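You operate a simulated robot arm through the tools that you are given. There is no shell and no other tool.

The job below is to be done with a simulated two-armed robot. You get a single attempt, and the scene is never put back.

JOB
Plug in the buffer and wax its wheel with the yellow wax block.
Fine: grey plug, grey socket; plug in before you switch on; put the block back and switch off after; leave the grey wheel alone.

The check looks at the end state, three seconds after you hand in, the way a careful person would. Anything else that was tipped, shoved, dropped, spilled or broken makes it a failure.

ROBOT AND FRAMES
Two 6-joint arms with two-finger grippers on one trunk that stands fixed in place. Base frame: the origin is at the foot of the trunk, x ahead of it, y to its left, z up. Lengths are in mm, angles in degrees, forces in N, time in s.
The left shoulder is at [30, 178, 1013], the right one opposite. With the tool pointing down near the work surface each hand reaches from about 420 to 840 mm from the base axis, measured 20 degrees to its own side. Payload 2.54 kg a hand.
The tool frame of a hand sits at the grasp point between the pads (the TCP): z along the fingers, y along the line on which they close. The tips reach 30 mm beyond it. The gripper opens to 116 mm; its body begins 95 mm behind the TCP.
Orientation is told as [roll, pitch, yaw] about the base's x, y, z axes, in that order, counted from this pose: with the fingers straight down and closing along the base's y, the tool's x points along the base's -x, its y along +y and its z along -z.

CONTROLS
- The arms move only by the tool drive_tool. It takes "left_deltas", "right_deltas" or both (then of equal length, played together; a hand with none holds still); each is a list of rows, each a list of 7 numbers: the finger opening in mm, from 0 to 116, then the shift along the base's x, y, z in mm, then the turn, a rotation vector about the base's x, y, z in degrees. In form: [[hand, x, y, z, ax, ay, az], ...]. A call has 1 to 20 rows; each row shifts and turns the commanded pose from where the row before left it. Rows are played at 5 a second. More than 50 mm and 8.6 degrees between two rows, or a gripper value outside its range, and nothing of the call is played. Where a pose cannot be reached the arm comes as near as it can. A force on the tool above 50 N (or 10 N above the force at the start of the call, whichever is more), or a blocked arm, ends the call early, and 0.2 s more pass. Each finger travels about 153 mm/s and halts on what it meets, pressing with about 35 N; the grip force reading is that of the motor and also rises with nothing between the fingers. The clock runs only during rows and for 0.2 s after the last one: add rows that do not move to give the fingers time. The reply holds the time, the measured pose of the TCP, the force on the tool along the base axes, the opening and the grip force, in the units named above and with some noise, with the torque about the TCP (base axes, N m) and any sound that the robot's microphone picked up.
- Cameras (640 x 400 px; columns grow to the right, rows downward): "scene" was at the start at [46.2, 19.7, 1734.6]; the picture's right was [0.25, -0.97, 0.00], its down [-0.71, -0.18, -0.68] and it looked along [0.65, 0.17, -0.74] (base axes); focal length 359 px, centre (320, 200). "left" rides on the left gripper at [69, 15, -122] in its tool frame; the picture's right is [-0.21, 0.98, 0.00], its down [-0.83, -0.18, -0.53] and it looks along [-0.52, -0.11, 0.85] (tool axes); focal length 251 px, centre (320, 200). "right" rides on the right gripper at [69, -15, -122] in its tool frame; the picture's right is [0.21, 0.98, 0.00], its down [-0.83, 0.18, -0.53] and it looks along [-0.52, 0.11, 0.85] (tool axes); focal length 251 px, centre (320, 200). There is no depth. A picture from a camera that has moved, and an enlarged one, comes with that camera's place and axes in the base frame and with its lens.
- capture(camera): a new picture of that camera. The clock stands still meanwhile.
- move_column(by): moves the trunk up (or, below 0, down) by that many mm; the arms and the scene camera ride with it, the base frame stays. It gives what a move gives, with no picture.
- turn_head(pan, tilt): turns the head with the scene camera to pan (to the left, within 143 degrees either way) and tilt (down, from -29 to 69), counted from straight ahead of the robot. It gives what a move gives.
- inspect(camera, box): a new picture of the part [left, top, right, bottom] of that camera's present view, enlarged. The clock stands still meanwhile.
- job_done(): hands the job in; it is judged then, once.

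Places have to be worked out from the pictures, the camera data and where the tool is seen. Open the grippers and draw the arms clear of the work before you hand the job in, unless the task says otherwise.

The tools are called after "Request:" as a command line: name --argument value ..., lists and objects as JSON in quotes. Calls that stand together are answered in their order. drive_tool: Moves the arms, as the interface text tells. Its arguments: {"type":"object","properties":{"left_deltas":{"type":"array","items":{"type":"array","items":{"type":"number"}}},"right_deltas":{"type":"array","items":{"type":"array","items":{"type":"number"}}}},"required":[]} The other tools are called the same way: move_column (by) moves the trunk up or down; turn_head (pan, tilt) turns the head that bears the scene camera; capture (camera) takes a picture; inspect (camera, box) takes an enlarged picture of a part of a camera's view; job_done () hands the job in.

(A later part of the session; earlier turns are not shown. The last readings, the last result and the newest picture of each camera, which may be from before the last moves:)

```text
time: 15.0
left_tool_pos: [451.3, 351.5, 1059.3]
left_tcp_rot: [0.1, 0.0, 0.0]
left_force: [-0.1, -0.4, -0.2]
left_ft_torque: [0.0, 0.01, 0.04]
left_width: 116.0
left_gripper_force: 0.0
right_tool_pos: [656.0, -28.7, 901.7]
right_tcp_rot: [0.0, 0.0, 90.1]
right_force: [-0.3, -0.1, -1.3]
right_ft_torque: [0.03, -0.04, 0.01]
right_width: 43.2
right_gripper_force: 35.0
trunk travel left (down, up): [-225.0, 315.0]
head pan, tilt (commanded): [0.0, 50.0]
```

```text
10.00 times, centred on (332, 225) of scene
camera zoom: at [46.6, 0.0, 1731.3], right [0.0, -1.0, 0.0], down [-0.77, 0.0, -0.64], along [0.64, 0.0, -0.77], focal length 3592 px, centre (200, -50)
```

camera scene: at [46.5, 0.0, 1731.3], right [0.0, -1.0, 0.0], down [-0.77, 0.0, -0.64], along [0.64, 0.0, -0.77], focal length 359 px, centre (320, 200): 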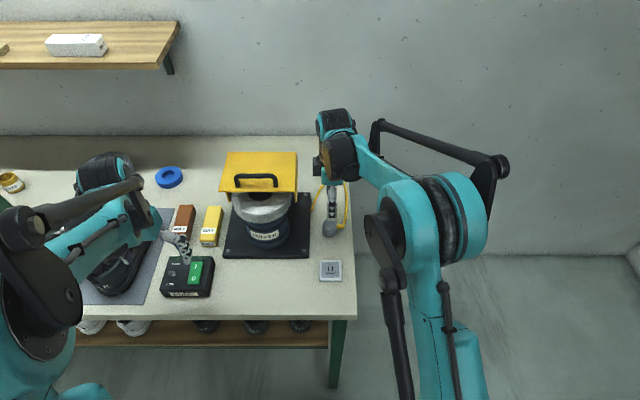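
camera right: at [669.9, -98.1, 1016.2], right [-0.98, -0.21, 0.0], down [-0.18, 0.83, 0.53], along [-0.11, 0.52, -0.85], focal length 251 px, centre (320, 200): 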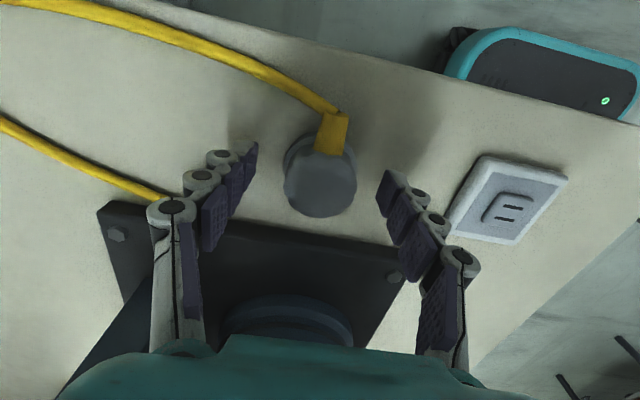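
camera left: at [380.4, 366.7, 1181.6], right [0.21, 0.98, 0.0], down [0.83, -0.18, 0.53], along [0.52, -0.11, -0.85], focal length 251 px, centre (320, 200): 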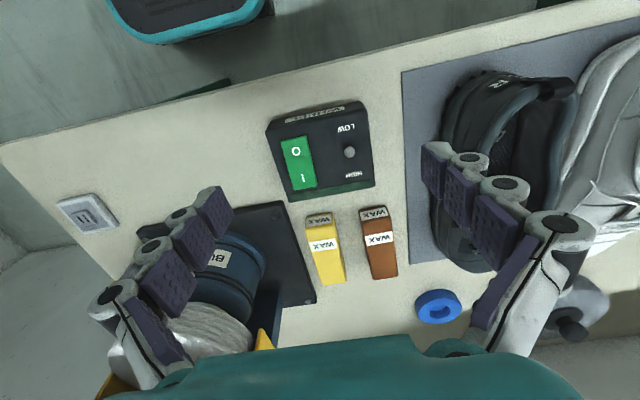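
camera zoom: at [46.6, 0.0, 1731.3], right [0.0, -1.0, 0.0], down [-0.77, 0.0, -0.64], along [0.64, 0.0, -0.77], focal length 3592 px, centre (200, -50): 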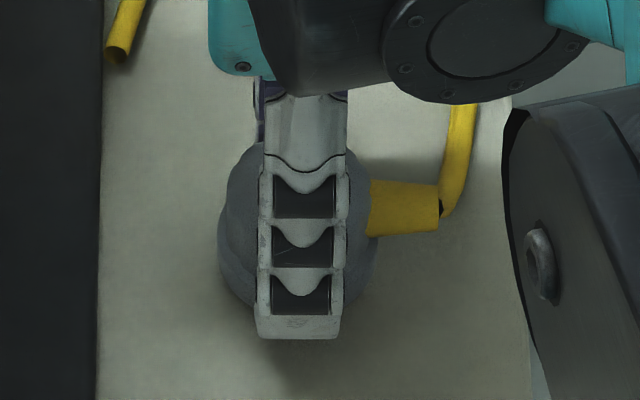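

The plug now rides with the gripper. I lift it further at a modest rate and look at its underside.

Request:
drive_tool --right_deltas '[[36, 0, 0, 6, 0, 0, 0], [36, 0, 0, 8, 0, 0, 0], [36, 0, 0, 8, 0, 0, 0], [36, 0, 0, 8, 0, 0, 0], [36, 0, 0, 8, 0, 0, 0], [36, 0, 0, 6, 0, 0, 0], [36, 0, 0, 0, 0, 0, 0]]'

Request:
inspect --camera "scene" --box '[307, 190, 357, 240]'

Request:
capture --camera "right"

Request:
capture --camera "left"

```text
time: 16.6
left_tool_pos: [451.3, 350.3, 1057.9]
left_tcp_rot: [0.1, 0.0, -0.1]
left_force: [0.6, -0.2, 0.0]
left_ft_torque: [0.01, -0.03, 0.0]
left_width: 116.1
left_gripper_force: 0.2
right_tool_pos: [655.9, -28.7, 948.0]
right_tcp_rot: [0.1, 0.0, 90.0]
right_force: [0.4, 0.1, -1.5]
right_ft_torque: [-0.01, 0.05, 0.02]
right_width: 43.4
right_gripper_force: 35.2
trunk travel left (down, up): [-225.0, 315.0]
head pan, tilt (commanded): [0.0, 50.0]
```

```text
8.00 times, centred on (332, 215) of scene
camera zoom: at [46.8, 0.0, 1731.2], right [0.0, -1.0, 0.0], down [-0.77, 0.0, -0.64], along [0.64, 0.0, -0.77], focal length 2874 px, centre (224, 80)
```

zoom: 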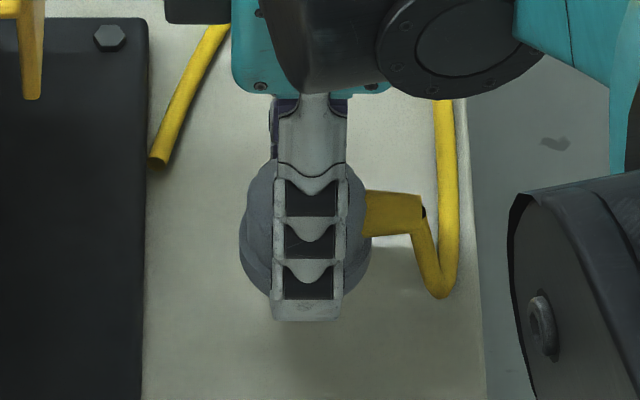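

```text
taken
camera right: at [669.9, -98.4, 1068.3], right [-0.98, -0.21, 0.0], down [-0.18, 0.83, 0.53], along [-0.11, 0.52, -0.85], focal length 251 px, centre (320, 200)
```

right: 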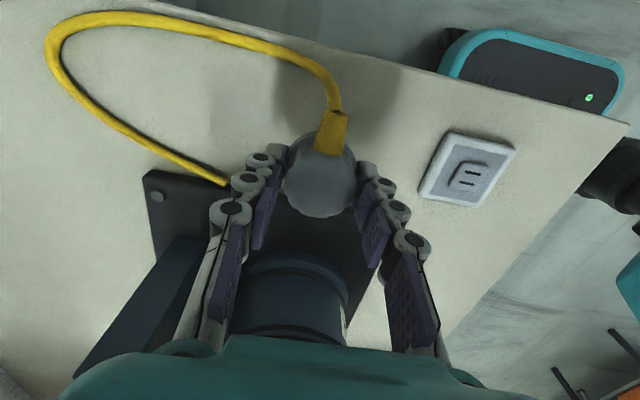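

```text
taken
camera left: at [381.4, 367.1, 1181.5], right [0.21, 0.98, 0.0], down [0.83, -0.18, 0.53], along [0.52, -0.11, -0.85], focal length 251 px, centre (320, 200)
```

left: 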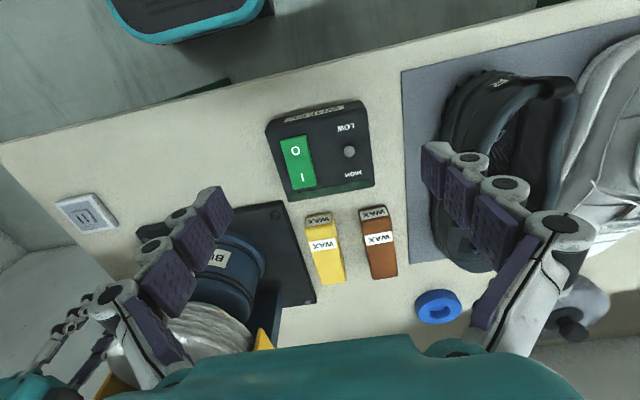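

The plug hangs level in the grip, but the near finger hides its underside from the scene camera. I turn the hand back 45° so I can see whether and how prongs stick out below.

Request:
drive_tool --right_deltas '[[36, 0, 0, 0, 0, 0, -7.5], [36, 0, 0, 0, 0, 0, -7.5], [36, 0, 0, 0, 0, 0, -7.5], [36, 0, 0, 0, 0, 0, -7.5], [36, 0, 0, 0, 0, 0, -7.5], [36, 0, 0, 0, 0, 0, -7.5], [36, 0, 0, 0, 0, 0, 0]]'

Request:
inspect --camera "scene" --box '[307, 190, 357, 240]'

Request:
capture --camera "right"

```text
time: 18.2
left_tool_pos: [451.5, 352.5, 1059.2]
left_tcp_rot: [0.2, 0.1, 0.0]
left_force: [0.0, -1.2, 0.6]
left_ft_torque: [-0.02, -0.02, -0.01]
left_width: 116.0
left_gripper_force: 0.0
right_tool_pos: [655.8, -27.9, 946.7]
right_tcp_rot: [0.0, 0.0, 45.0]
right_force: [-0.1, 0.7, -0.7]
right_ft_torque: [0.01, 0.02, 0.03]
right_width: 43.4
right_gripper_force: 35.0
trunk travel left (down, up): [-225.0, 315.0]
head pan, tilt (commanded): [0.0, 50.0]
```

```text
8.00 times, centred on (332, 215) of scene
camera zoom: at [46.7, 0.0, 1731.3], right [0.0, -1.0, 0.0], down [-0.77, 0.0, -0.64], along [0.64, 0.0, -0.77], focal length 2874 px, centre (224, 80)
```

zoom: 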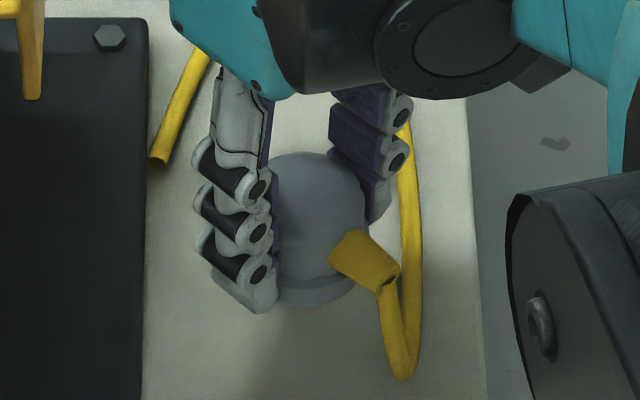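

```text
taken
camera right: at [616.4, -88.2, 1068.3], right [-0.84, 0.54, 0.0], down [0.46, 0.71, 0.53], along [0.29, 0.45, -0.85], focal length 251 px, centre (320, 200)
```

right: 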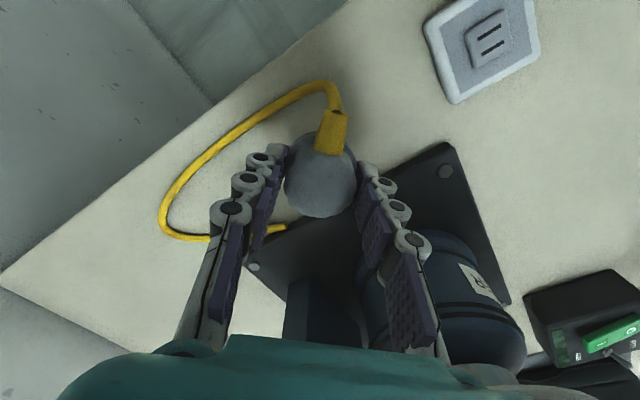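

No prongs can be judged from this steep angle. I bring the plug towards the socket, turn back to yaw 90, then tilt it towards the scene camera to see the underside.

Request:
drive_tool --right_deltas '[[36, -16, 0, 5.5, 0, 0, 6.5], [36, -16, 0, 5.5, 0, 0, 6.5], [36, -16, 0, 5.5, 0, 0, 6.5], [36, -16, 0, 5.5, 0, 0, 6.5], [36, -16, 0, 5.5, 0, 0, 6.5], [36, -16, 0, 5.5, 0, 0, 6.5], [36, -16, 0, 5.5, 0, 0, 6.0], [36, 0, 0, 0, 0, 0, 0]]'

Request:
capture --camera "scene"

Request:
capture --camera "right"

```text
time: 20.0
left_tool_pos: [450.9, 350.7, 1058.5]
left_tcp_rot: [0.2, 0.0, 0.0]
left_force: [-0.1, -0.5, -0.1]
left_ft_torque: [0.01, 0.04, -0.01]
left_width: 116.0
left_gripper_force: 0.1
right_tool_pos: [545.3, -29.4, 984.5]
right_tcp_rot: [0.0, -0.1, 90.1]
right_force: [0.3, 1.1, -0.4]
right_ft_torque: [0.01, -0.01, 0.01]
right_width: 43.5
right_gripper_force: 35.4
trunk travel left (down, up): [-225.0, 315.0]
head pan, tilt (commanded): [0.0, 50.0]
```

```text
taken
camera scene: at [47.2, 0.0, 1731.2], right [0.0, -1.0, 0.0], down [-0.77, 0.0, -0.64], along [0.64, 0.0, -0.77], focal length 359 px, centre (320, 200)
```

scene: 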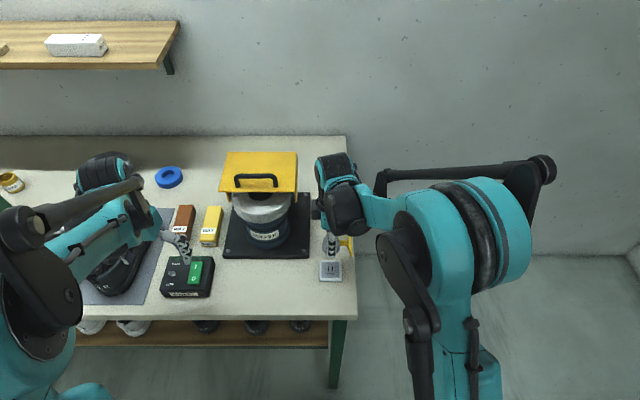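

```text
taken
camera right: at [558.5, -98.0, 1106.1], right [-0.98, -0.22, 0.0], down [-0.18, 0.83, 0.53], along [-0.12, 0.52, -0.85], focal length 251 px, centre (320, 200)
```

right: 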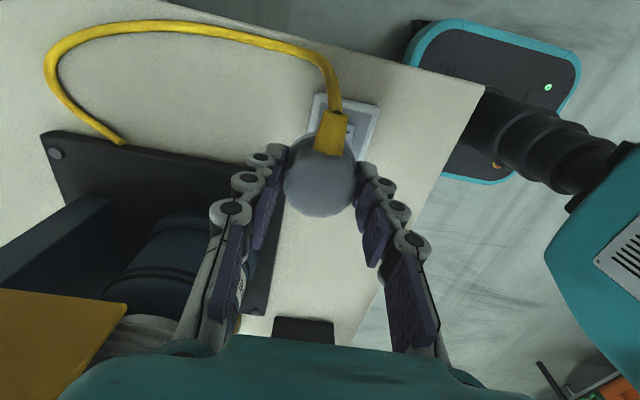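

The plug is now above the socket region with slack cable. I tilt the hand about y in small steps to expose the underside to the scene camera.

Request:
drive_tool --right_deltas '[[36, 0, 0, 3, 0, 7.5, 0], [36, 0, 0, 3, 0, 7.5, 0], [36, 0, 0, 3, 0, 7.5, 0], [36, 0, 0, 3, 0, 7.5, 0], [36, 0, 0, 0, 0, 0, 0]]'

Request:
inspect --camera "scene" --box '[290, 200, 390, 300]'

Request:
capture --camera "scene"

```text
time: 21.2
left_tool_pos: [451.1, 352.5, 1059.3]
left_tcp_rot: [0.1, 0.0, 0.0]
left_force: [0.5, -0.2, 0.0]
left_ft_torque: [0.03, 0.01, -0.01]
left_width: 116.1
left_gripper_force: 0.1
right_tool_pos: [543.8, -28.0, 995.6]
right_tcp_rot: [26.0, -0.1, 90.0]
right_force: [0.0, -0.2, -0.8]
right_ft_torque: [-0.01, -0.04, 0.01]
right_width: 43.7
right_gripper_force: 35.5
right hand out of reach, approached as far as the arm can: row 4
trunk travel left (down, up): [-225.0, 315.0]
head pan, tilt (commanded): [0.0, 50.0]
```

```text
4.00 times, centred on (340, 250) of scene
camera zoom: at [46.7, 0.0, 1731.3], right [0.0, -1.0, 0.0], down [-0.77, 0.0, -0.64], along [0.64, 0.0, -0.77], focal length 1437 px, centre (240, 0)
```

zoom: 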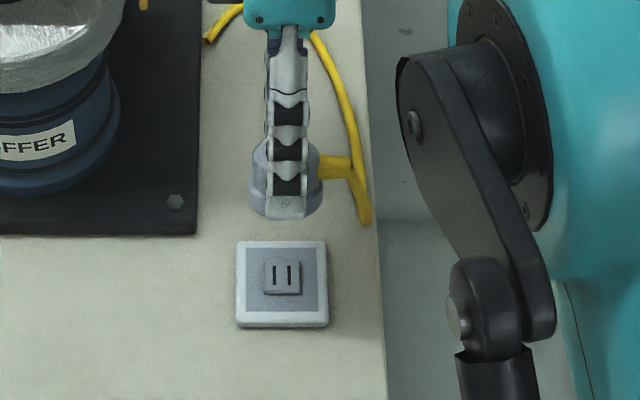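

```text
taken
camera scene: at [46.7, 0.0, 1731.3], right [0.0, -1.0, 0.0], down [-0.77, 0.0, -0.64], along [0.64, 0.0, -0.77], focal length 359 px, centre (320, 200)
```

scene: 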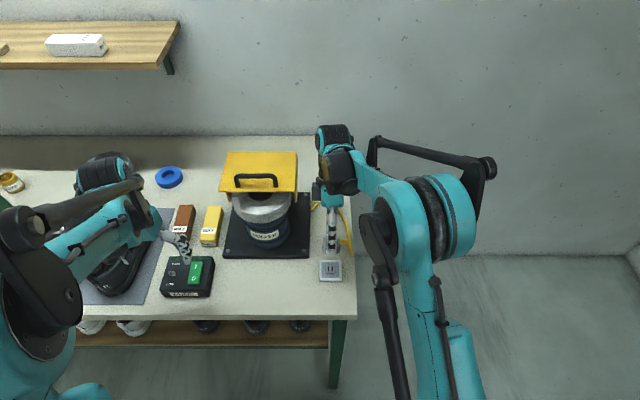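

The arm reaches its limit at 26° tilt and the underside is still hidden, so I undo the tilt. I'll align the plug over the slots by eye and feel the contact height instead.

Request:
drive_tool --right_deltas '[[36, 0, 0, 0, 0, -7.5, 0], [36, 0, 0, 0, 0, -7.5, 0], [36, 0, 0, 0, 0, -7.5, 0], [36, 0, 0, 0, 0, 0, 0]]'

```text
time: 22.2
left_tool_pos: [452.2, 352.1, 1058.6]
left_tcp_rot: [0.1, 0.0, 0.0]
left_force: [0.1, -0.5, -0.3]
left_ft_torque: [0.01, 0.05, -0.01]
left_width: 115.7
left_gripper_force: 0.1
right_tool_pos: [546.0, -27.2, 997.0]
right_tcp_rot: [3.4, -0.1, 90.1]
right_force: [0.6, 0.5, -0.8]
right_ft_torque: [0.0, 0.02, -0.01]
right_width: 43.6
right_gripper_force: 34.9
trunk travel left (down, up): [-225.0, 315.0]
head pan, tilt (commanded): [0.0, 50.0]
```

3.4° of tilt remains; I remove it and move over the socket at a height of about 40 mm above contact.

Request:
drive_tool --right_deltas '[[36, -7, 0, 0, 0, -3.45, 0], [36, -7, -0.4, -15, 0, 0, 0], [36, -7, -0.4, -15, 0, 0, 0], [36, -1, 0, -15, 0, 0, 0], [36, 0, 0, -10, 0, 0, 0], [36, 0, 0, 0, 0, 0, 0], [36, 0, 0, 0, 0, 0, 0]]'

Request:
inspect --camera "scene" --box '[305, 235, 355, 295]'

Request:
capture --camera "right"

Request:
inspect --camera "right" --box '[240, 90, 400, 230]'

```text
time: 23.8
left_tool_pos: [451.3, 352.0, 1058.5]
left_tcp_rot: [0.1, 0.0, 0.1]
left_force: [0.7, 0.1, -0.2]
left_ft_torque: [-0.01, -0.01, 0.02]
left_width: 116.2
left_gripper_force: 0.1
right_tool_pos: [524.0, -28.9, 942.0]
right_tcp_rot: [-0.1, -0.1, 90.1]
right_force: [0.2, -0.5, -1.6]
right_ft_torque: [0.0, 0.01, 0.03]
right_width: 43.4
right_gripper_force: 34.2
trunk travel left (down, up): [-225.0, 315.0]
head pan, tilt (commanded): [0.0, 50.0]
```

```text
6.67 times, centred on (330, 265) of scene
camera zoom: at [46.6, 0.0, 1731.3], right [0.0, -1.0, 0.0], down [-0.77, 0.0, -0.64], along [0.64, 0.0, -0.77], focal length 2395 px, centre (253, -233)
```

zoom: 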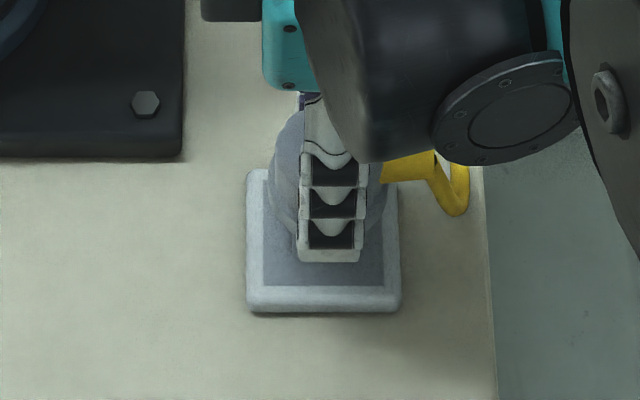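

```text
taken
camera right: at [536.5, -99.1, 1063.9], right [-0.98, -0.21, 0.0], down [-0.18, 0.83, 0.53], along [-0.11, 0.52, -0.84], focal length 251 px, centre (320, 200)
```

right: 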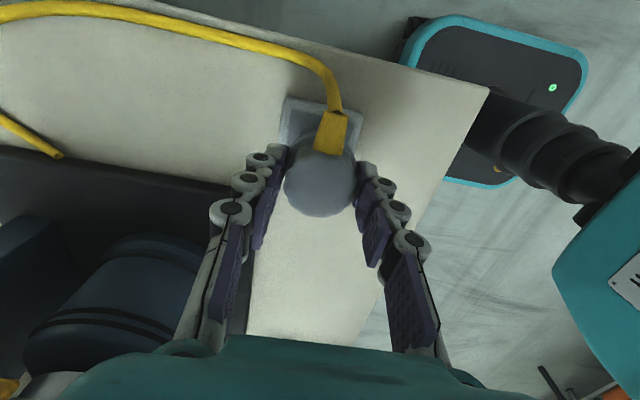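

```text
2.86 times, centred on (320, 160) of right
camera zoom: at [536.5, -99.1, 1063.9], right [-0.98, -0.21, 0.0], down [-0.18, 0.83, 0.53], along [-0.11, 0.52, -0.84], focal length 718 px, centre (320, 314)
```

zoom: 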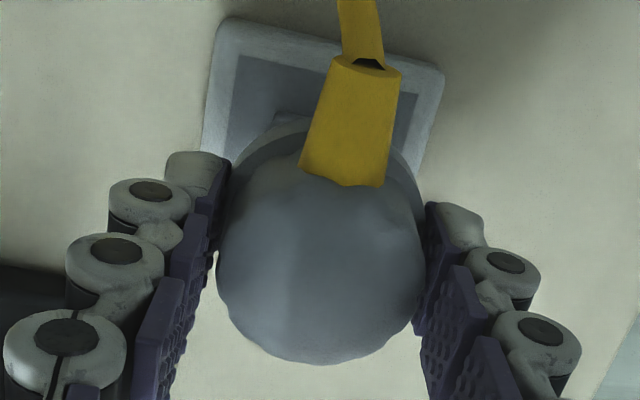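

Plug and TCP axis coincide well; the scene view puts the plug about 1 mm to the -y side of the slots. I shift +0.9 mm in y and take a few hold readings to average out the noise.

Request:
drive_tool --right_deltas '[[36, -0.3, 0.9, 0, 0, 0, 0], [36, 0, 0, 0, 0, 0, 0]]'

Request:
drive_tool --right_deltas '[[36, 0, 0, 0, 0, 0, 0]]'

Request:
drive_tool --right_deltas '[[36, 0, 0, 0, 0, 0, 0]]'

Request:
inspect --camera "scene" --box '[315, 245, 347, 285]'

```text
time: 24.4
left_tool_pos: [451.2, 350.8, 1059.1]
left_tcp_rot: [0.1, 0.0, -0.1]
left_force: [0.5, 0.1, -0.2]
left_ft_torque: [-0.04, 0.01, 0.01]
left_width: 115.9
left_gripper_force: 0.1
right_tool_pos: [522.1, -27.9, 942.5]
right_tcp_rot: [0.0, -0.1, 90.0]
right_force: [-0.2, 0.9, -0.8]
right_ft_torque: [-0.01, 0.0, 0.01]
right_width: 43.8
right_gripper_force: 34.7
trunk travel left (down, up): [-225.0, 315.0]
head pan, tilt (commanded): [0.0, 50.0]
```

```text
time: 24.8
left_tool_pos: [452.1, 351.6, 1059.1]
left_tcp_rot: [0.1, 0.1, 0.0]
left_force: [0.7, 0.5, -0.3]
left_ft_torque: [-0.02, 0.0, -0.01]
left_width: 116.0
left_gripper_force: 0.0
right_tool_pos: [520.8, -28.3, 942.6]
right_tcp_rot: [0.1, 0.0, 90.0]
right_force: [0.1, 0.3, -0.8]
right_ft_torque: [0.0, 0.01, 0.01]
right_width: 43.6
right_gripper_force: 34.7
trunk travel left (down, up): [-225.0, 315.0]
head pan, tilt (commanded): [0.0, 50.0]
```

```text
time: 25.2
left_tool_pos: [450.7, 351.1, 1059.2]
left_tcp_rot: [0.1, 0.0, 0.0]
left_force: [0.9, 0.3, -0.8]
left_ft_torque: [0.01, 0.01, 0.01]
left_width: 115.9
left_gripper_force: 0.1
right_tool_pos: [522.2, -28.8, 943.1]
right_tcp_rot: [0.0, 0.0, 90.1]
right_force: [0.0, 0.2, -0.3]
right_ft_torque: [-0.02, 0.0, 0.03]
right_width: 43.4
right_gripper_force: 35.3
trunk travel left (down, up): [-225.0, 315.0]
head pan, tilt (commanded): [0.0, 50.0]
```

```text
10.00 times, centred on (331, 265) of scene
camera zoom: at [46.6, 0.0, 1731.3], right [0.0, -1.0, 0.0], down [-0.77, 0.0, -0.64], along [0.64, 0.0, -0.77], focal length 3592 px, centre (210, -450)
```

zoom: 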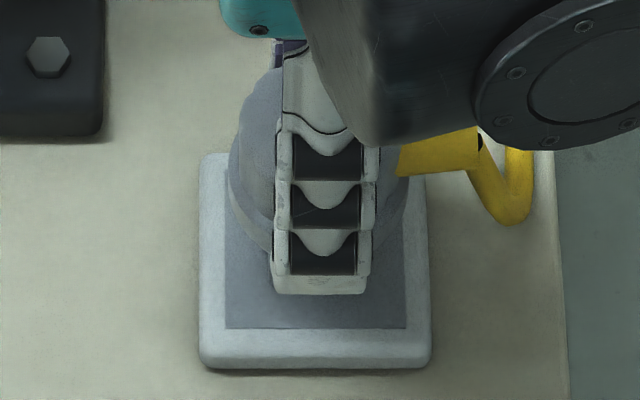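

The y alignment looks within 0.3 mm. For x I take a sharper look at the socket plate's visible corners around the held plug.

Request:
inspect --camera "right" --box '[270, 88, 380, 178]'

```text
4.44 times, centred on (325, 133) of right
camera zoom: at [536.1, -98.2, 1063.9], right [-0.98, -0.21, 0.0], down [-0.18, 0.83, 0.53], along [-0.11, 0.52, -0.84], focal length 1118 px, centre (298, 498)
```

zoom: 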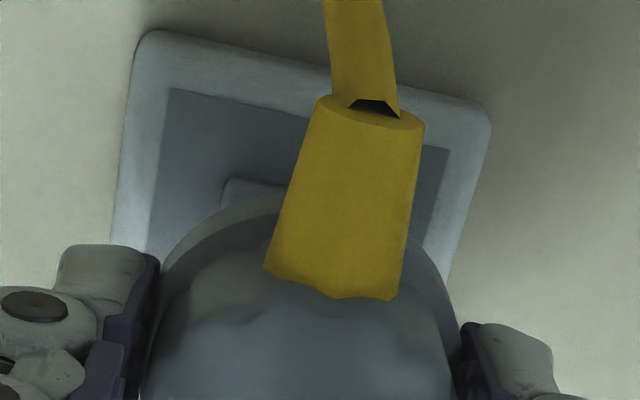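

The plug's cable stub is about 1.2° off from -y and the socket seems about 2 mm further in +x. I correct both and go down to just above the expected contact height.

Request:
drive_tool --right_deltas '[[36, 2.2, 0, -6, 0, 0, -1.2], [36, 0, 0, -7, 0, 0, 0], [36, 0, 0, -7, 0, 0, 0], [36, 0, 0, -5, 0, 0, 0], [36, 0, 0, 0, 0, 0, 0]]'

Request:
inspect --camera "scene" --box '[315, 245, 347, 285]'

Request:
inspect --camera "right" --box '[260, 88, 390, 198]'

```text
time: 26.4
left_tool_pos: [450.8, 351.8, 1058.5]
left_tcp_rot: [0.1, -0.1, 0.0]
left_force: [-0.7, -0.4, -0.9]
left_ft_torque: [0.0, -0.02, 0.02]
left_width: 115.9
left_gripper_force: 0.1
right_tool_pos: [523.7, -26.7, 917.1]
right_tcp_rot: [0.0, -0.2, 88.8]
right_force: [-0.1, -0.8, -1.1]
right_ft_torque: [-0.02, -0.03, 0.02]
right_width: 43.6
right_gripper_force: 35.0
trunk travel left (down, up): [-225.0, 315.0]
head pan, tilt (commanded): [0.0, 50.0]
```

```text
10.00 times, centred on (331, 265) of scene
camera zoom: at [46.6, 0.0, 1731.3], right [0.0, -1.0, 0.0], down [-0.77, 0.0, -0.64], along [0.64, 0.0, -0.77], focal length 3592 px, centre (210, -450)
```

zoom: 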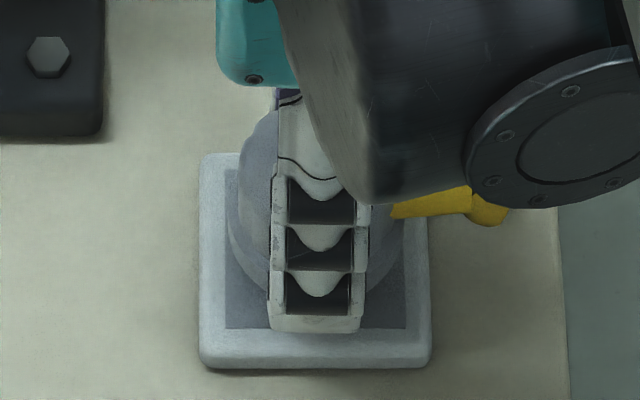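

```text
3.64 times, centred on (325, 143) of right
camera zoom: at [537.1, -98.5, 1038.6], right [-0.98, -0.19, 0.0], down [-0.16, 0.83, 0.53], along [-0.1, 0.52, -0.84], focal length 914 px, centre (302, 407)
```

zoom: 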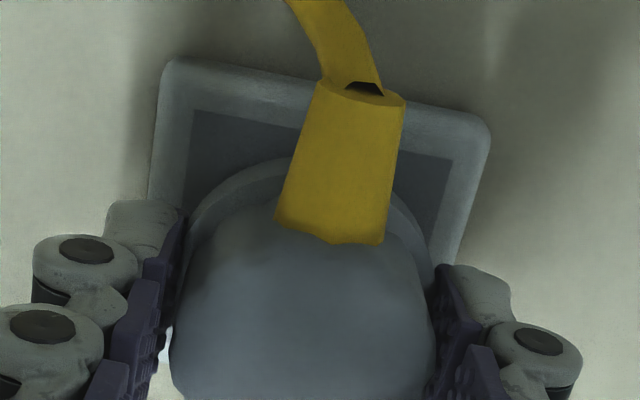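

Both views agree: y is aligned, x still about 0.8 mm short. I correct that and step down gently, watching the force.

Request:
drive_tool --right_deltas '[[36, 0.8, 0, 0, 0, 0, 0], [36, 0, 0, -2, 0, 0, 0], [36, 0, 0, -2, 0, 0, 0], [36, 0, 0, -1, 0, 0, 0]]'

Request:
drive_tool --right_deltas '[[36, 0, 0, -1, 0, 0, 0], [36, 0, 0, -1, 0, 0, 0]]'

```text
time: 27.4
left_tool_pos: [451.6, 351.2, 1058.3]
left_tcp_rot: [0.0, 0.0, 0.1]
left_force: [0.2, 0.5, -0.7]
left_ft_torque: [0.0, 0.02, -0.01]
left_width: 115.9
left_gripper_force: 0.1
right_tool_pos: [524.9, -26.9, 911.9]
right_tcp_rot: [0.1, -0.1, 88.8]
right_force: [0.4, -0.1, -1.1]
right_ft_torque: [0.03, 0.02, 0.02]
right_width: 43.8
right_gripper_force: 35.0
trunk travel left (down, up): [-225.0, 315.0]
head pan, tilt (commanded): [0.0, 50.0]
```

```text
time: 28.0
left_tool_pos: [451.0, 352.1, 1058.4]
left_tcp_rot: [0.1, 0.0, 0.1]
left_force: [-0.5, 0.9, -0.1]
left_ft_torque: [-0.02, -0.02, -0.04]
left_width: 116.1
left_gripper_force: 0.1
right_tool_pos: [525.5, -28.0, 910.0]
right_tcp_rot: [0.0, -0.1, 88.8]
right_force: [-1.1, 0.0, -1.2]
right_ft_torque: [0.0, 0.02, -0.01]
right_width: 43.5
right_gripper_force: 35.2
trunk travel left (down, up): [-225.0, 315.0]
head pan, tilt (commanded): [0.0, 50.0]
```

No contact yet at z≈910. I keep stepping down 1 mm at a time.

Request:
drive_tool --right_deltas '[[36, 0, 0, -1, 0, 0, 0], [36, 0, 0, -1, 0, 0, 0]]'

Request:
drive_tool --right_deltas '[[36, 0, 0, -1, 0, 0, 0]]'

Request:
drive_tool --right_deltas '[[36, 0, 0, -1, 0, 0, 0]]'

```text
time: 28.6
left_tool_pos: [450.9, 352.3, 1058.8]
left_tcp_rot: [0.1, 0.0, 0.0]
left_force: [-0.3, -0.4, 0.4]
left_ft_torque: [0.03, 0.01, -0.02]
left_width: 115.8
left_gripper_force: 0.1
right_tool_pos: [524.5, -28.8, 908.3]
right_tcp_rot: [0.0, -0.1, 88.8]
right_force: [-0.8, -0.5, -0.7]
right_ft_torque: [0.0, 0.02, 0.01]
right_width: 43.6
right_gripper_force: 34.7
trunk travel left (down, up): [-225.0, 315.0]
head pan, tilt (commanded): [0.0, 50.0]
```

```text
time: 29.0
left_tool_pos: [450.8, 351.8, 1058.4]
left_tcp_rot: [0.1, -0.1, 0.0]
left_force: [-1.1, -0.1, 0.0]
left_ft_torque: [-0.01, 0.02, 0.01]
left_width: 116.1
left_gripper_force: 0.1
right_tool_pos: [525.7, -27.2, 907.2]
right_tcp_rot: [0.0, -0.1, 88.8]
right_force: [0.0, 0.8, -0.4]
right_ft_torque: [0.02, -0.02, -0.02]
right_width: 43.7
right_gripper_force: 35.2
trunk travel left (down, up): [-225.0, 315.0]
head pan, tilt (commanded): [0.0, 50.0]
```

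```text
time: 29.4
left_tool_pos: [450.1, 351.4, 1058.3]
left_tcp_rot: [0.0, 0.0, 0.0]
left_force: [0.0, 0.6, 0.1]
left_ft_torque: [0.01, -0.01, -0.01]
left_width: 115.9
left_gripper_force: 0.0
right_tool_pos: [524.9, -27.5, 907.3]
right_tcp_rot: [-0.1, -0.1, 88.8]
right_force: [7.5, 1.1, 20.3]
right_ft_torque: [-0.04, -0.12, 0.02]
right_width: 43.5
right_gripper_force: 34.7
trunk travel left (down, up): [-225.0, 315.0]
head pan, tilt (commanded): [0.0, 50.0]
```

Contact: 20 N at TCP z≈907, about where a flat flange would rest on the raised socket centre. I look at it from both cameras before deciding.

Request:
inspect --camera "scene" --box '[315, 245, 347, 285]'

Request:
inspect --camera "right" --box '[260, 88, 390, 198]'

Request:
inspect --camera "left" --box '[40, 180, 140, 250]'

```text
10.00 times, centred on (331, 265) of scene
camera zoom: at [45.8, 0.2, 1731.6], right [0.0, -1.0, 0.0], down [-0.77, 0.0, -0.64], along [0.64, 0.0, -0.77], focal length 3592 px, centre (210, -450)
```

zoom: 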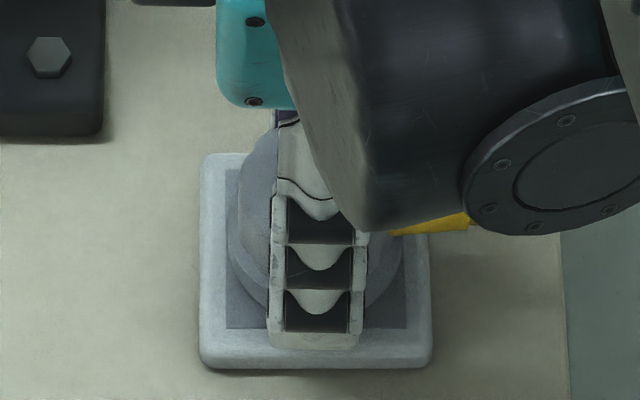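

```text
3.64 times, centred on (325, 143) of right
camera zoom: at [537.1, -98.3, 1028.9], right [-0.98, -0.19, 0.0], down [-0.17, 0.83, 0.53], along [-0.1, 0.52, -0.85], focal length 914 px, centre (302, 407)
```

zoom: 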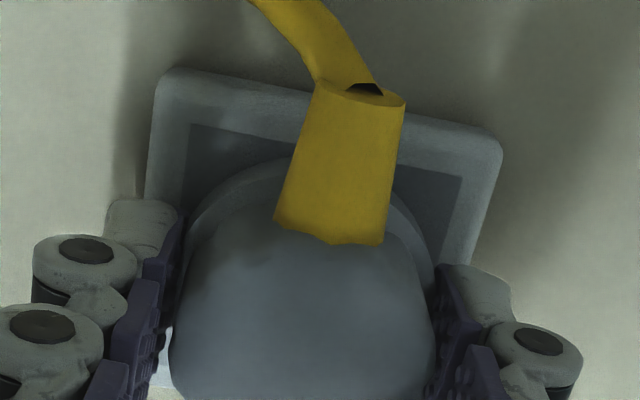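

```text
5.71 times, centred on (90, 215) of left
camera zoom: at [380.8, 367.3, 1182.0], right [0.21, 0.98, 0.0], down [0.83, -0.18, 0.53], along [0.52, -0.11, -0.85], focal length 1437 px, centre (1634, 114)
```

zoom: 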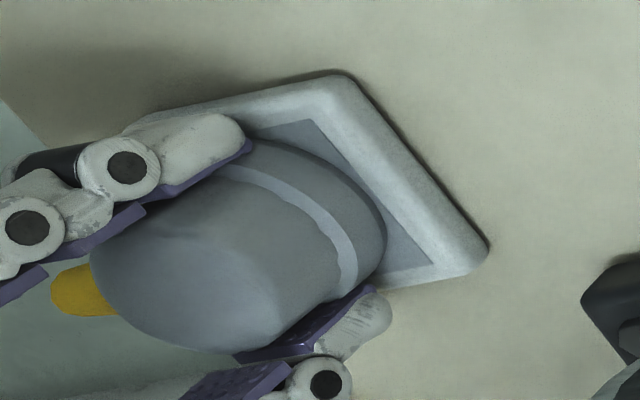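

The contact pushes the tool towards +x (7.5 N), which hints the prongs or recess should go slightly further +x. I ease off 0.5 mm and search in small +x steps while lightly pressed.

Request:
drive_tool --right_deltas '[[36, 0.5, 0, 0.4, 0, 0, 0]]'

Request:
drive_tool --right_deltas '[[36, 0.5, 0, 0, 0, 0, 0]]'

Request:
drive_tool --right_deltas '[[36, 0.5, 0, 0, 0, 0, 0]]'

```text
time: 29.8
left_tool_pos: [449.7, 352.0, 1059.7]
left_tcp_rot: [0.1, 0.0, 0.0]
left_force: [0.3, 0.7, 0.3]
left_ft_torque: [-0.03, 0.01, -0.02]
left_width: 116.0
left_gripper_force: 0.0
right_tool_pos: [525.8, -26.6, 907.8]
right_tcp_rot: [-0.2, 0.0, 88.8]
right_force: [7.4, -0.1, 21.1]
right_ft_torque: [-0.03, -0.31, -0.01]
right_width: 43.6
right_gripper_force: 35.0
trunk travel left (down, up): [-225.0, 315.0]
head pan, tilt (commanded): [0.0, 50.0]
```

```text
time: 30.2
left_tool_pos: [450.1, 351.5, 1058.7]
left_tcp_rot: [0.1, -0.1, 0.0]
left_force: [-0.3, 0.1, -0.3]
left_ft_torque: [0.03, -0.03, -0.01]
left_width: 116.1
left_gripper_force: 0.1
right_tool_pos: [524.5, -26.5, 907.1]
right_tcp_rot: [0.0, -0.1, 88.9]
right_force: [6.7, 0.5, 24.2]
right_ft_torque: [-0.02, -0.25, -0.03]
right_width: 43.6
right_gripper_force: 35.0
trunk travel left (down, up): [-225.0, 315.0]
head pan, tilt (commanded): [0.0, 50.0]
```

```text
time: 30.6
left_tool_pos: [450.3, 351.3, 1059.8]
left_tcp_rot: [0.1, -0.2, 0.0]
left_force: [-0.8, 0.7, -1.0]
left_ft_torque: [-0.04, 0.0, -0.01]
left_width: 116.0
left_gripper_force: 0.1
right_tool_pos: [524.7, -28.2, 907.2]
right_tcp_rot: [0.0, -0.1, 88.7]
right_force: [2.9, -0.6, 19.7]
right_ft_torque: [-0.04, -0.16, 0.01]
right_width: 43.6
right_gripper_force: 35.4
trunk travel left (down, up): [-225.0, 315.0]
head pan, tilt (commanded): [0.0, 50.0]
```

Forces stay near 20 N and the plug seems held laterally. To tell "prongs in" from "flat on top", I lift a few mm and watch the pull-out force and height.

Request:
drive_tool --right_deltas '[[36, 0, 0, 1, 0, 0, 0]]'

Request:
drive_tool --right_deltas '[[36, 0, 0, 1, 0, 0, 0]]'

Request:
drive_tool --right_deltas '[[36, 0, 0, 1, 0, 0, 0]]'

Request:
drive_tool --right_deltas '[[36, 0, 0, 1, 0, 0, 0]]'

```text
time: 31.0
left_tool_pos: [450.5, 351.1, 1058.6]
left_tcp_rot: [0.1, 0.1, 0.0]
left_force: [-0.5, 0.3, -0.7]
left_ft_torque: [0.01, -0.01, 0.0]
left_width: 115.9
left_gripper_force: 0.0
right_tool_pos: [524.6, -28.2, 907.6]
right_tcp_rot: [0.2, -0.1, 88.8]
right_force: [-2.9, -0.1, 0.0]
right_ft_torque: [-0.04, -0.14, -0.04]
right_width: 43.6
right_gripper_force: 34.6
trunk travel left (down, up): [-225.0, 315.0]
head pan, tilt (commanded): [0.0, 50.0]
```

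```text
time: 31.4
left_tool_pos: [451.1, 350.7, 1058.6]
left_tcp_rot: [0.1, -0.1, 0.0]
left_force: [-0.3, -0.1, 0.0]
left_ft_torque: [0.02, -0.01, 0.0]
left_width: 115.8
left_gripper_force: 0.0
right_tool_pos: [524.9, -27.4, 908.5]
right_tcp_rot: [0.0, -0.2, 88.7]
right_force: [-0.1, 0.1, -0.7]
right_ft_torque: [0.02, -0.03, 0.0]
right_width: 43.3
right_gripper_force: 35.4
trunk travel left (down, up): [-225.0, 315.0]
head pan, tilt (commanded): [0.0, 50.0]
```

```text
time: 31.8
left_tool_pos: [451.0, 351.1, 1059.0]
left_tcp_rot: [0.1, 0.0, 0.0]
left_force: [-0.3, -0.6, -0.3]
left_ft_torque: [0.02, 0.01, 0.05]
left_width: 116.0
left_gripper_force: 0.1
right_tool_pos: [526.2, -27.2, 909.4]
right_tcp_rot: [0.0, 0.0, 88.8]
right_force: [0.4, 0.1, -1.3]
right_ft_torque: [0.01, -0.01, -0.03]
right_width: 43.3
right_gripper_force: 34.5
trunk travel left (down, up): [-225.0, 315.0]
head pan, tilt (commanded): [0.0, 50.0]
```

```text
time: 32.2
left_tool_pos: [450.0, 352.0, 1058.4]
left_tcp_rot: [0.1, 0.1, 0.0]
left_force: [-0.5, -0.4, 0.5]
left_ft_torque: [0.02, 0.03, 0.02]
left_width: 116.0
left_gripper_force: 0.0
right_tool_pos: [526.0, -27.4, 909.4]
right_tcp_rot: [0.1, -0.1, 88.9]
right_force: [-0.6, 0.4, -0.8]
right_ft_torque: [-0.03, 0.0, 0.03]
right_width: 43.3
right_gripper_force: 35.1
trunk travel left (down, up): [-225.0, 315.0]
head pan, tilt (commanded): [0.0, 50.0]
```

The plug came free at about z≈908. As a test, I offset it 5 mm in y (definitely off the slots) and touch down to compare the contact height.

Request:
drive_tool --right_deltas '[[36, -1.2, 0, 4, 0, 0, 0], [36, 0, 5, 0, 0, 0, 0], [36, 0, 0, -2, 0, 0, 0], [36, 0, 0, -1, 0, 0, 0], [36, 0, 0, 0, 0, 0, 0]]'

Request:
drive_tool --right_deltas '[[36, 0, 0, -1, 0, 0, 0]]'

Request:
drive_tool --right_deltas '[[36, 0, 0, -1, 0, 0, 0]]'

Request:
drive_tool --right_deltas '[[36, 0, 0, -1, 0, 0, 0]]'

```text
time: 33.4
left_tool_pos: [450.2, 351.6, 1059.0]
left_tcp_rot: [0.0, 0.0, 0.0]
left_force: [-0.9, -0.4, -1.2]
left_ft_torque: [-0.02, -0.02, 0.02]
left_width: 116.0
left_gripper_force: 0.0
right_tool_pos: [525.7, -23.2, 911.4]
right_tcp_rot: [0.0, -0.1, 88.8]
right_force: [0.2, -0.3, -1.1]
right_ft_torque: [0.04, -0.01, 0.0]
right_width: 43.5
right_gripper_force: 35.2
trunk travel left (down, up): [-225.0, 315.0]
head pan, tilt (commanded): [0.0, 50.0]
```

```text
time: 33.8
left_tool_pos: [451.2, 351.5, 1059.2]
left_tcp_rot: [0.1, -0.1, 0.0]
left_force: [-0.3, -1.0, 0.1]
left_ft_torque: [0.0, 0.01, 0.01]
left_width: 116.0
left_gripper_force: 0.1
right_tool_pos: [526.3, -23.0, 909.7]
right_tcp_rot: [0.1, -0.1, 88.8]
right_force: [0.0, 0.9, -0.9]
right_ft_torque: [-0.01, 0.0, 0.0]
right_width: 43.6
right_gripper_force: 35.1
trunk travel left (down, up): [-225.0, 315.0]
head pan, tilt (commanded): [0.0, 50.0]
```

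```text
time: 34.2
left_tool_pos: [451.1, 350.9, 1058.6]
left_tcp_rot: [0.2, 0.0, 0.0]
left_force: [-0.9, 0.4, -0.5]
left_ft_torque: [0.02, 0.0, 0.02]
left_width: 116.4
left_gripper_force: 0.0
right_tool_pos: [524.0, -22.5, 909.8]
right_tcp_rot: [0.0, 0.0, 88.9]
right_force: [0.4, 0.3, -1.0]
right_ft_torque: [-0.05, 0.05, -0.02]
right_width: 43.6
right_gripper_force: 35.0
trunk travel left (down, up): [-225.0, 315.0]
head pan, tilt (commanded): [0.0, 50.0]
```

```text
time: 34.6
left_tool_pos: [450.8, 351.4, 1058.3]
left_tcp_rot: [0.1, 0.0, 0.0]
left_force: [0.0, -0.5, 0.2]
left_ft_torque: [-0.02, 0.01, 0.01]
left_width: 116.1
left_gripper_force: 0.0
right_tool_pos: [525.7, -21.6, 908.4]
right_tcp_rot: [0.0, -0.2, 88.8]
right_force: [-0.2, -0.6, -0.9]
right_ft_torque: [-0.01, 0.01, 0.0]
right_width: 43.4
right_gripper_force: 35.0
trunk travel left (down, up): [-225.0, 315.0]
head pan, tilt (commanded): [0.0, 50.0]
```

No contact at 908 even off-slot, so nothing sticks out below the flange. I continue down to find the contact height here.

Request:
drive_tool --right_deltas '[[36, 0, 0, -1, 0, 0, 0]]'

Request:
drive_tool --right_deltas '[[36, 0, 0, -0.5, 0, 0, 0]]'

Request:
drive_tool --right_deltas '[[36, 0, 0, -0.5, 0, 0, 0]]'

```text
time: 35.0
left_tool_pos: [451.4, 353.1, 1059.2]
left_tcp_rot: [0.1, 0.1, 0.0]
left_force: [-2.0, 0.2, -0.6]
left_ft_torque: [-0.04, -0.05, 0.02]
left_width: 115.9
left_gripper_force: 0.0
right_tool_pos: [525.9, -23.4, 906.3]
right_tcp_rot: [0.0, -0.2, 88.8]
right_force: [0.7, -0.8, -0.3]
right_ft_torque: [0.03, 0.02, 0.05]
right_width: 43.8
right_gripper_force: 35.1
trunk travel left (down, up): [-225.0, 315.0]
head pan, tilt (commanded): [0.0, 50.0]
```

```text
time: 35.4
left_tool_pos: [450.8, 352.0, 1059.7]
left_tcp_rot: [0.0, 0.0, 0.1]
left_force: [-0.3, -0.5, -0.2]
left_ft_torque: [-0.01, 0.02, 0.02]
left_width: 115.9
left_gripper_force: 0.1
right_tool_pos: [526.5, -22.6, 907.1]
right_tcp_rot: [0.0, 0.0, 88.8]
right_force: [0.1, 0.8, -0.9]
right_ft_torque: [-0.01, -0.03, 0.05]
right_width: 43.5
right_gripper_force: 35.1
trunk travel left (down, up): [-225.0, 315.0]
head pan, tilt (commanded): [0.0, 50.0]
```

```text
time: 35.8
left_tool_pos: [449.5, 350.9, 1058.5]
left_tcp_rot: [0.0, 0.0, -0.1]
left_force: [0.3, -0.3, 0.6]
left_ft_torque: [-0.02, -0.02, -0.03]
left_width: 116.1
left_gripper_force: 0.3
right_tool_pos: [525.5, -23.4, 907.3]
right_tcp_rot: [0.1, 0.0, 88.8]
right_force: [1.0, -0.1, 1.3]
right_ft_torque: [0.01, 0.0, 0.01]
right_width: 43.8
right_gripper_force: 35.2
trunk travel left (down, up): [-225.0, 315.0]
head pan, tilt (commanded): [0.0, 50.0]
```

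Contact starts again at about 907. I press slightly more here to compare the side-force pattern with that at the slots.

Request:
drive_tool --right_deltas '[[36, 0, 0, -0.7, 0, 0, 0]]'

Request:
inspect --camera "left" --box '[50, 190, 130, 240]'

```text
time: 36.2
left_tool_pos: [449.4, 351.5, 1059.6]
left_tcp_rot: [0.1, 0.1, 0.1]
left_force: [-1.0, 0.3, 0.5]
left_ft_torque: [-0.02, 0.02, -0.01]
left_width: 116.0
left_gripper_force: 0.0
right_tool_pos: [524.5, -23.0, 905.4]
right_tcp_rot: [-0.2, -0.1, 88.9]
right_force: [4.1, 0.4, 18.7]
right_ft_torque: [0.02, -0.04, -0.02]
right_width: 43.4
right_gripper_force: 34.8
trunk travel left (down, up): [-225.0, 315.0]
head pan, tilt (commanded): [0.0, 50.0]
```

```text
8.00 times, centred on (90, 215) of left
camera zoom: at [380.5, 367.1, 1182.1], right [0.21, 0.98, 0.0], down [0.83, -0.18, 0.53], along [0.52, -0.11, -0.85], focal length 2012 px, centre (2160, 80)
```

zoom: 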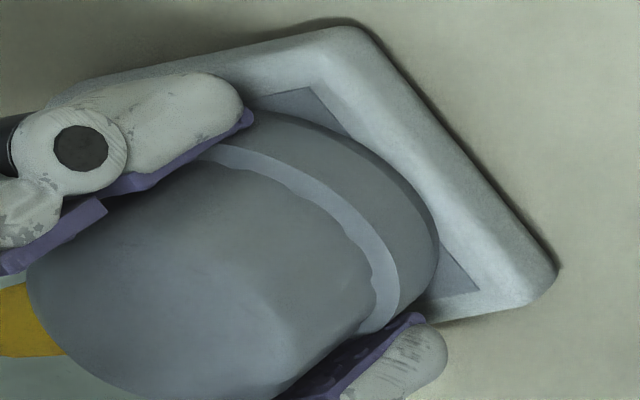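

Contact height is the same on and off the slots, so I need to see the plug's underside. I lift it, roll the right hand to face the underside leftwards, and bring the left camera to a low viewpoint.

Request:
drive_tool --right_deltas '[[36, 0, 0, 3, 0, 0, 0], [36, 0, -2, 10, 0, 0, 0], [36, 0, -3, 15, 0, 0, 0], [36, 0, 0, 15, 7.5, 0, 0], [36, 0, 0, 15, 7.5, 0, 0], [36, 0, 0, 0, 7.5, 0, 0], [36, 0, 0, 0, 7.5, 0, 0], [36, 0, 0, 0, 7.5, 0, 0], [36, 0, 0, 0, 0, 0, 0]]'

Request:
capture --camera "scene"

```text
time: 38.2
left_tool_pos: [450.9, 350.9, 1058.7]
left_tcp_rot: [0.2, 0.0, -0.1]
left_force: [-0.6, 0.0, -0.7]
left_ft_torque: [0.0, 0.01, 0.0]
left_width: 116.0
left_gripper_force: 0.1
right_tool_pos: [525.6, -26.8, 962.9]
right_tcp_rot: [0.9, -37.6, 88.4]
right_force: [-0.3, 0.1, -0.7]
right_ft_torque: [-0.02, 0.01, -0.02]
right_width: 43.3
right_gripper_force: 34.6
trunk travel left (down, up): [-225.0, 315.0]
head pan, tilt (commanded): [0.0, 50.0]
```

```text
taken
camera scene: at [46.1, 0.6, 1731.3], right [0.0, -1.0, 0.0], down [-0.77, 0.0, -0.64], along [0.64, 0.0, -0.77], focal length 359 px, centre (320, 200)
```

scene: 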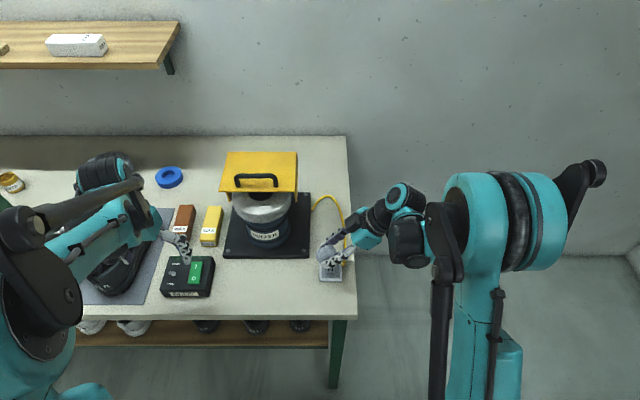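

The roll works freely. I look at the plug from the scene and left cameras now.

Request:
inspect --camera "scene" --box '[305, 225, 365, 285]'

Request:
inspect --camera "left" --box '[30, 170, 150, 260]'

```text
6.67 times, centred on (335, 255) of scene
camera zoom: at [46.1, 0.6, 1731.3], right [0.0, -1.0, 0.0], down [-0.77, 0.0, -0.64], along [0.64, 0.0, -0.77], focal length 2395 px, centre (220, -167)
```

zoom: 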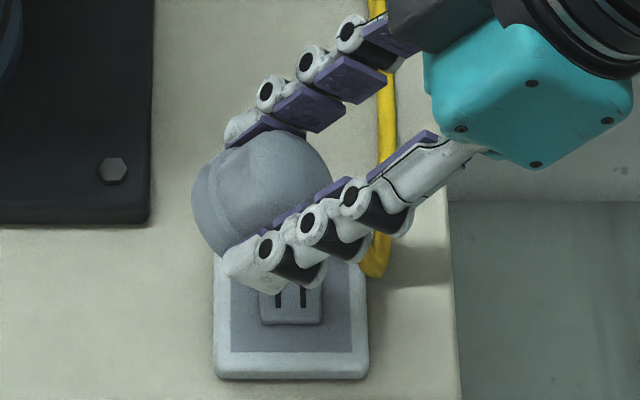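

```text
4.44 times, centred on (90, 215) of left
camera zoom: at [381.0, 367.5, 1181.5], right [0.21, 0.98, 0.0], down [0.83, -0.18, 0.53], along [0.52, -0.11, -0.85], focal length 1118 px, centre (1342, 133)
```

zoom: 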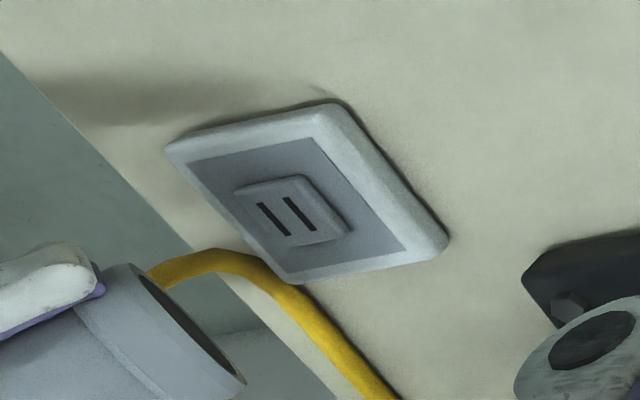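

The left view shows a dark hollow underside. I roll 15° more and look into it.

Request:
drive_tool --right_deltas '[[36, 0, 0, 0, 7.5, 0, 0], [36, 0, 0, 0, 7.5, 0, 0], [36, 0, 0, 0, 0, 0, 0]]'

Request:
inspect --camera "left" --box '[20, 200, 140, 290]'

Request:
inspect --camera "scene" --box '[305, 225, 365, 285]'

```text
time: 39.0
left_tool_pos: [450.6, 352.3, 1058.8]
left_tcp_rot: [0.0, 0.0, 0.1]
left_force: [-0.7, -0.3, 0.0]
left_ft_torque: [-0.05, 0.01, -0.02]
left_width: 116.2
left_gripper_force: 0.1
right_tool_pos: [525.3, -27.3, 964.6]
right_tcp_rot: [1.6, -52.5, 88.2]
right_force: [-0.3, 0.6, -0.6]
right_ft_torque: [-0.02, -0.01, 0.0]
right_width: 43.3
right_gripper_force: 35.0
trunk travel left (down, up): [-225.0, 315.0]
head pan, tilt (commanded): [0.0, 50.0]
```

```text
4.44 times, centred on (80, 245) of left
camera zoom: at [381.0, 367.3, 1181.6], right [0.21, 0.98, 0.0], down [0.83, -0.18, 0.53], along [0.52, -0.11, -0.85], focal length 1118 px, centre (1387, 0)
```

zoom: 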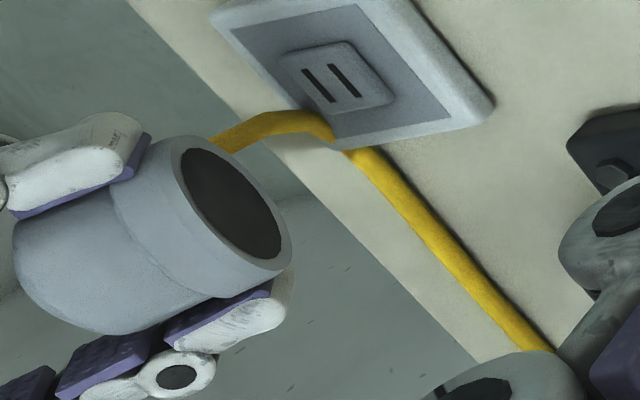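

```text
6.67 times, centred on (335, 255) of scene
camera zoom: at [46.2, 0.3, 1731.3], right [0.0, -1.0, 0.0], down [-0.77, 0.0, -0.64], along [0.64, 0.0, -0.77], focal length 2395 px, centre (220, -167)
```

zoom: 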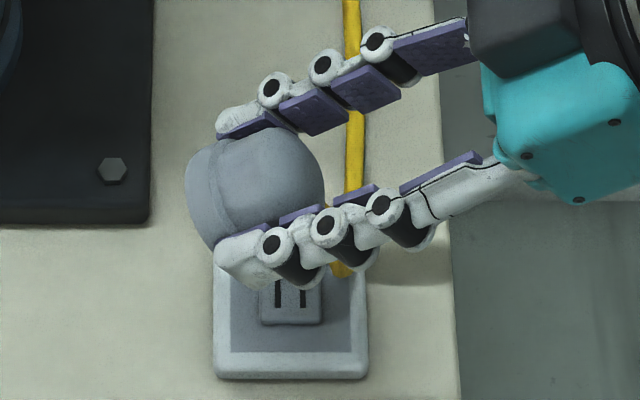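

The underside is a ring with a dark round recess. I zoom tightly into it for prongs and roll a bit more.

Request:
drive_tool --right_deltas '[[36, 0, 0, 0, 7.5, 0, 0], [36, 0, 0, 0, 7.5, 0, 0], [36, 0, 0, 0, 0, 0, 0]]'

Request:
inspect --camera "left" --box '[40, 220, 90, 265]'

Request:
inspect --camera "left" --box '[20, 200, 140, 290]'

```text
time: 39.8
left_tool_pos: [451.7, 350.8, 1058.8]
left_tcp_rot: [0.1, -0.1, 0.1]
left_force: [-0.4, -0.2, 0.1]
left_ft_torque: [0.01, -0.04, 0.02]
left_width: 116.1
left_gripper_force: 0.0
right_tool_pos: [525.2, -28.0, 963.5]
right_tcp_rot: [2.9, -67.5, 86.9]
right_force: [0.9, 0.4, -1.0]
right_ft_torque: [-0.01, 0.02, 0.0]
right_width: 43.8
right_gripper_force: 34.8
trunk travel left (down, up): [-225.0, 315.0]
head pan, tilt (commanded): [0.0, 50.0]
```

```text
8.89 times, centred on (65, 242) of left
camera zoom: at [381.1, 367.3, 1181.6], right [0.21, 0.98, 0.0], down [0.83, -0.18, 0.53], along [0.52, -0.11, -0.85], focal length 2235 px, centre (2587, -178)
```

zoom: 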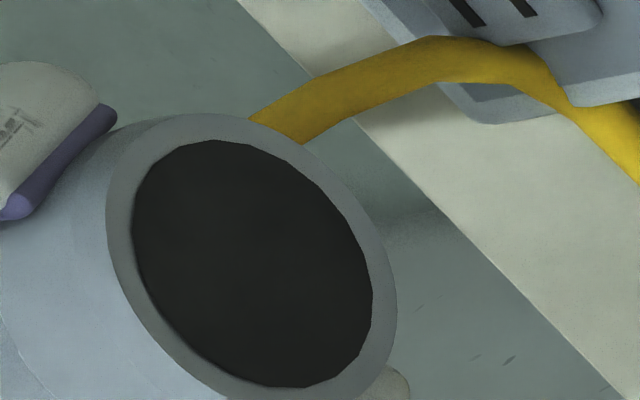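

```text
4.44 times, centred on (80, 245) of left
camera zoom: at [381.1, 367.3, 1181.6], right [0.21, 0.98, 0.0], down [0.83, -0.18, 0.53], along [0.52, -0.11, -0.85], focal length 1118 px, centre (1387, 0)
```

zoom: 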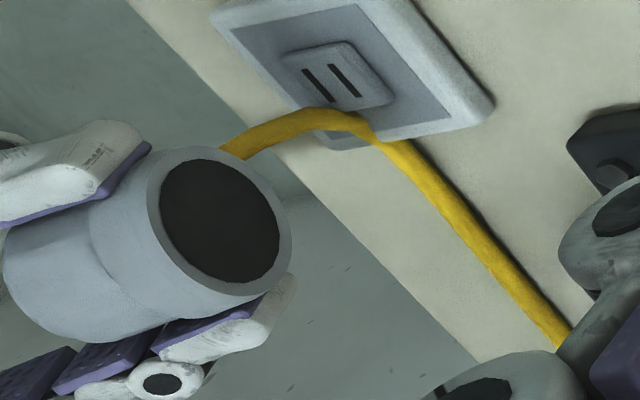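

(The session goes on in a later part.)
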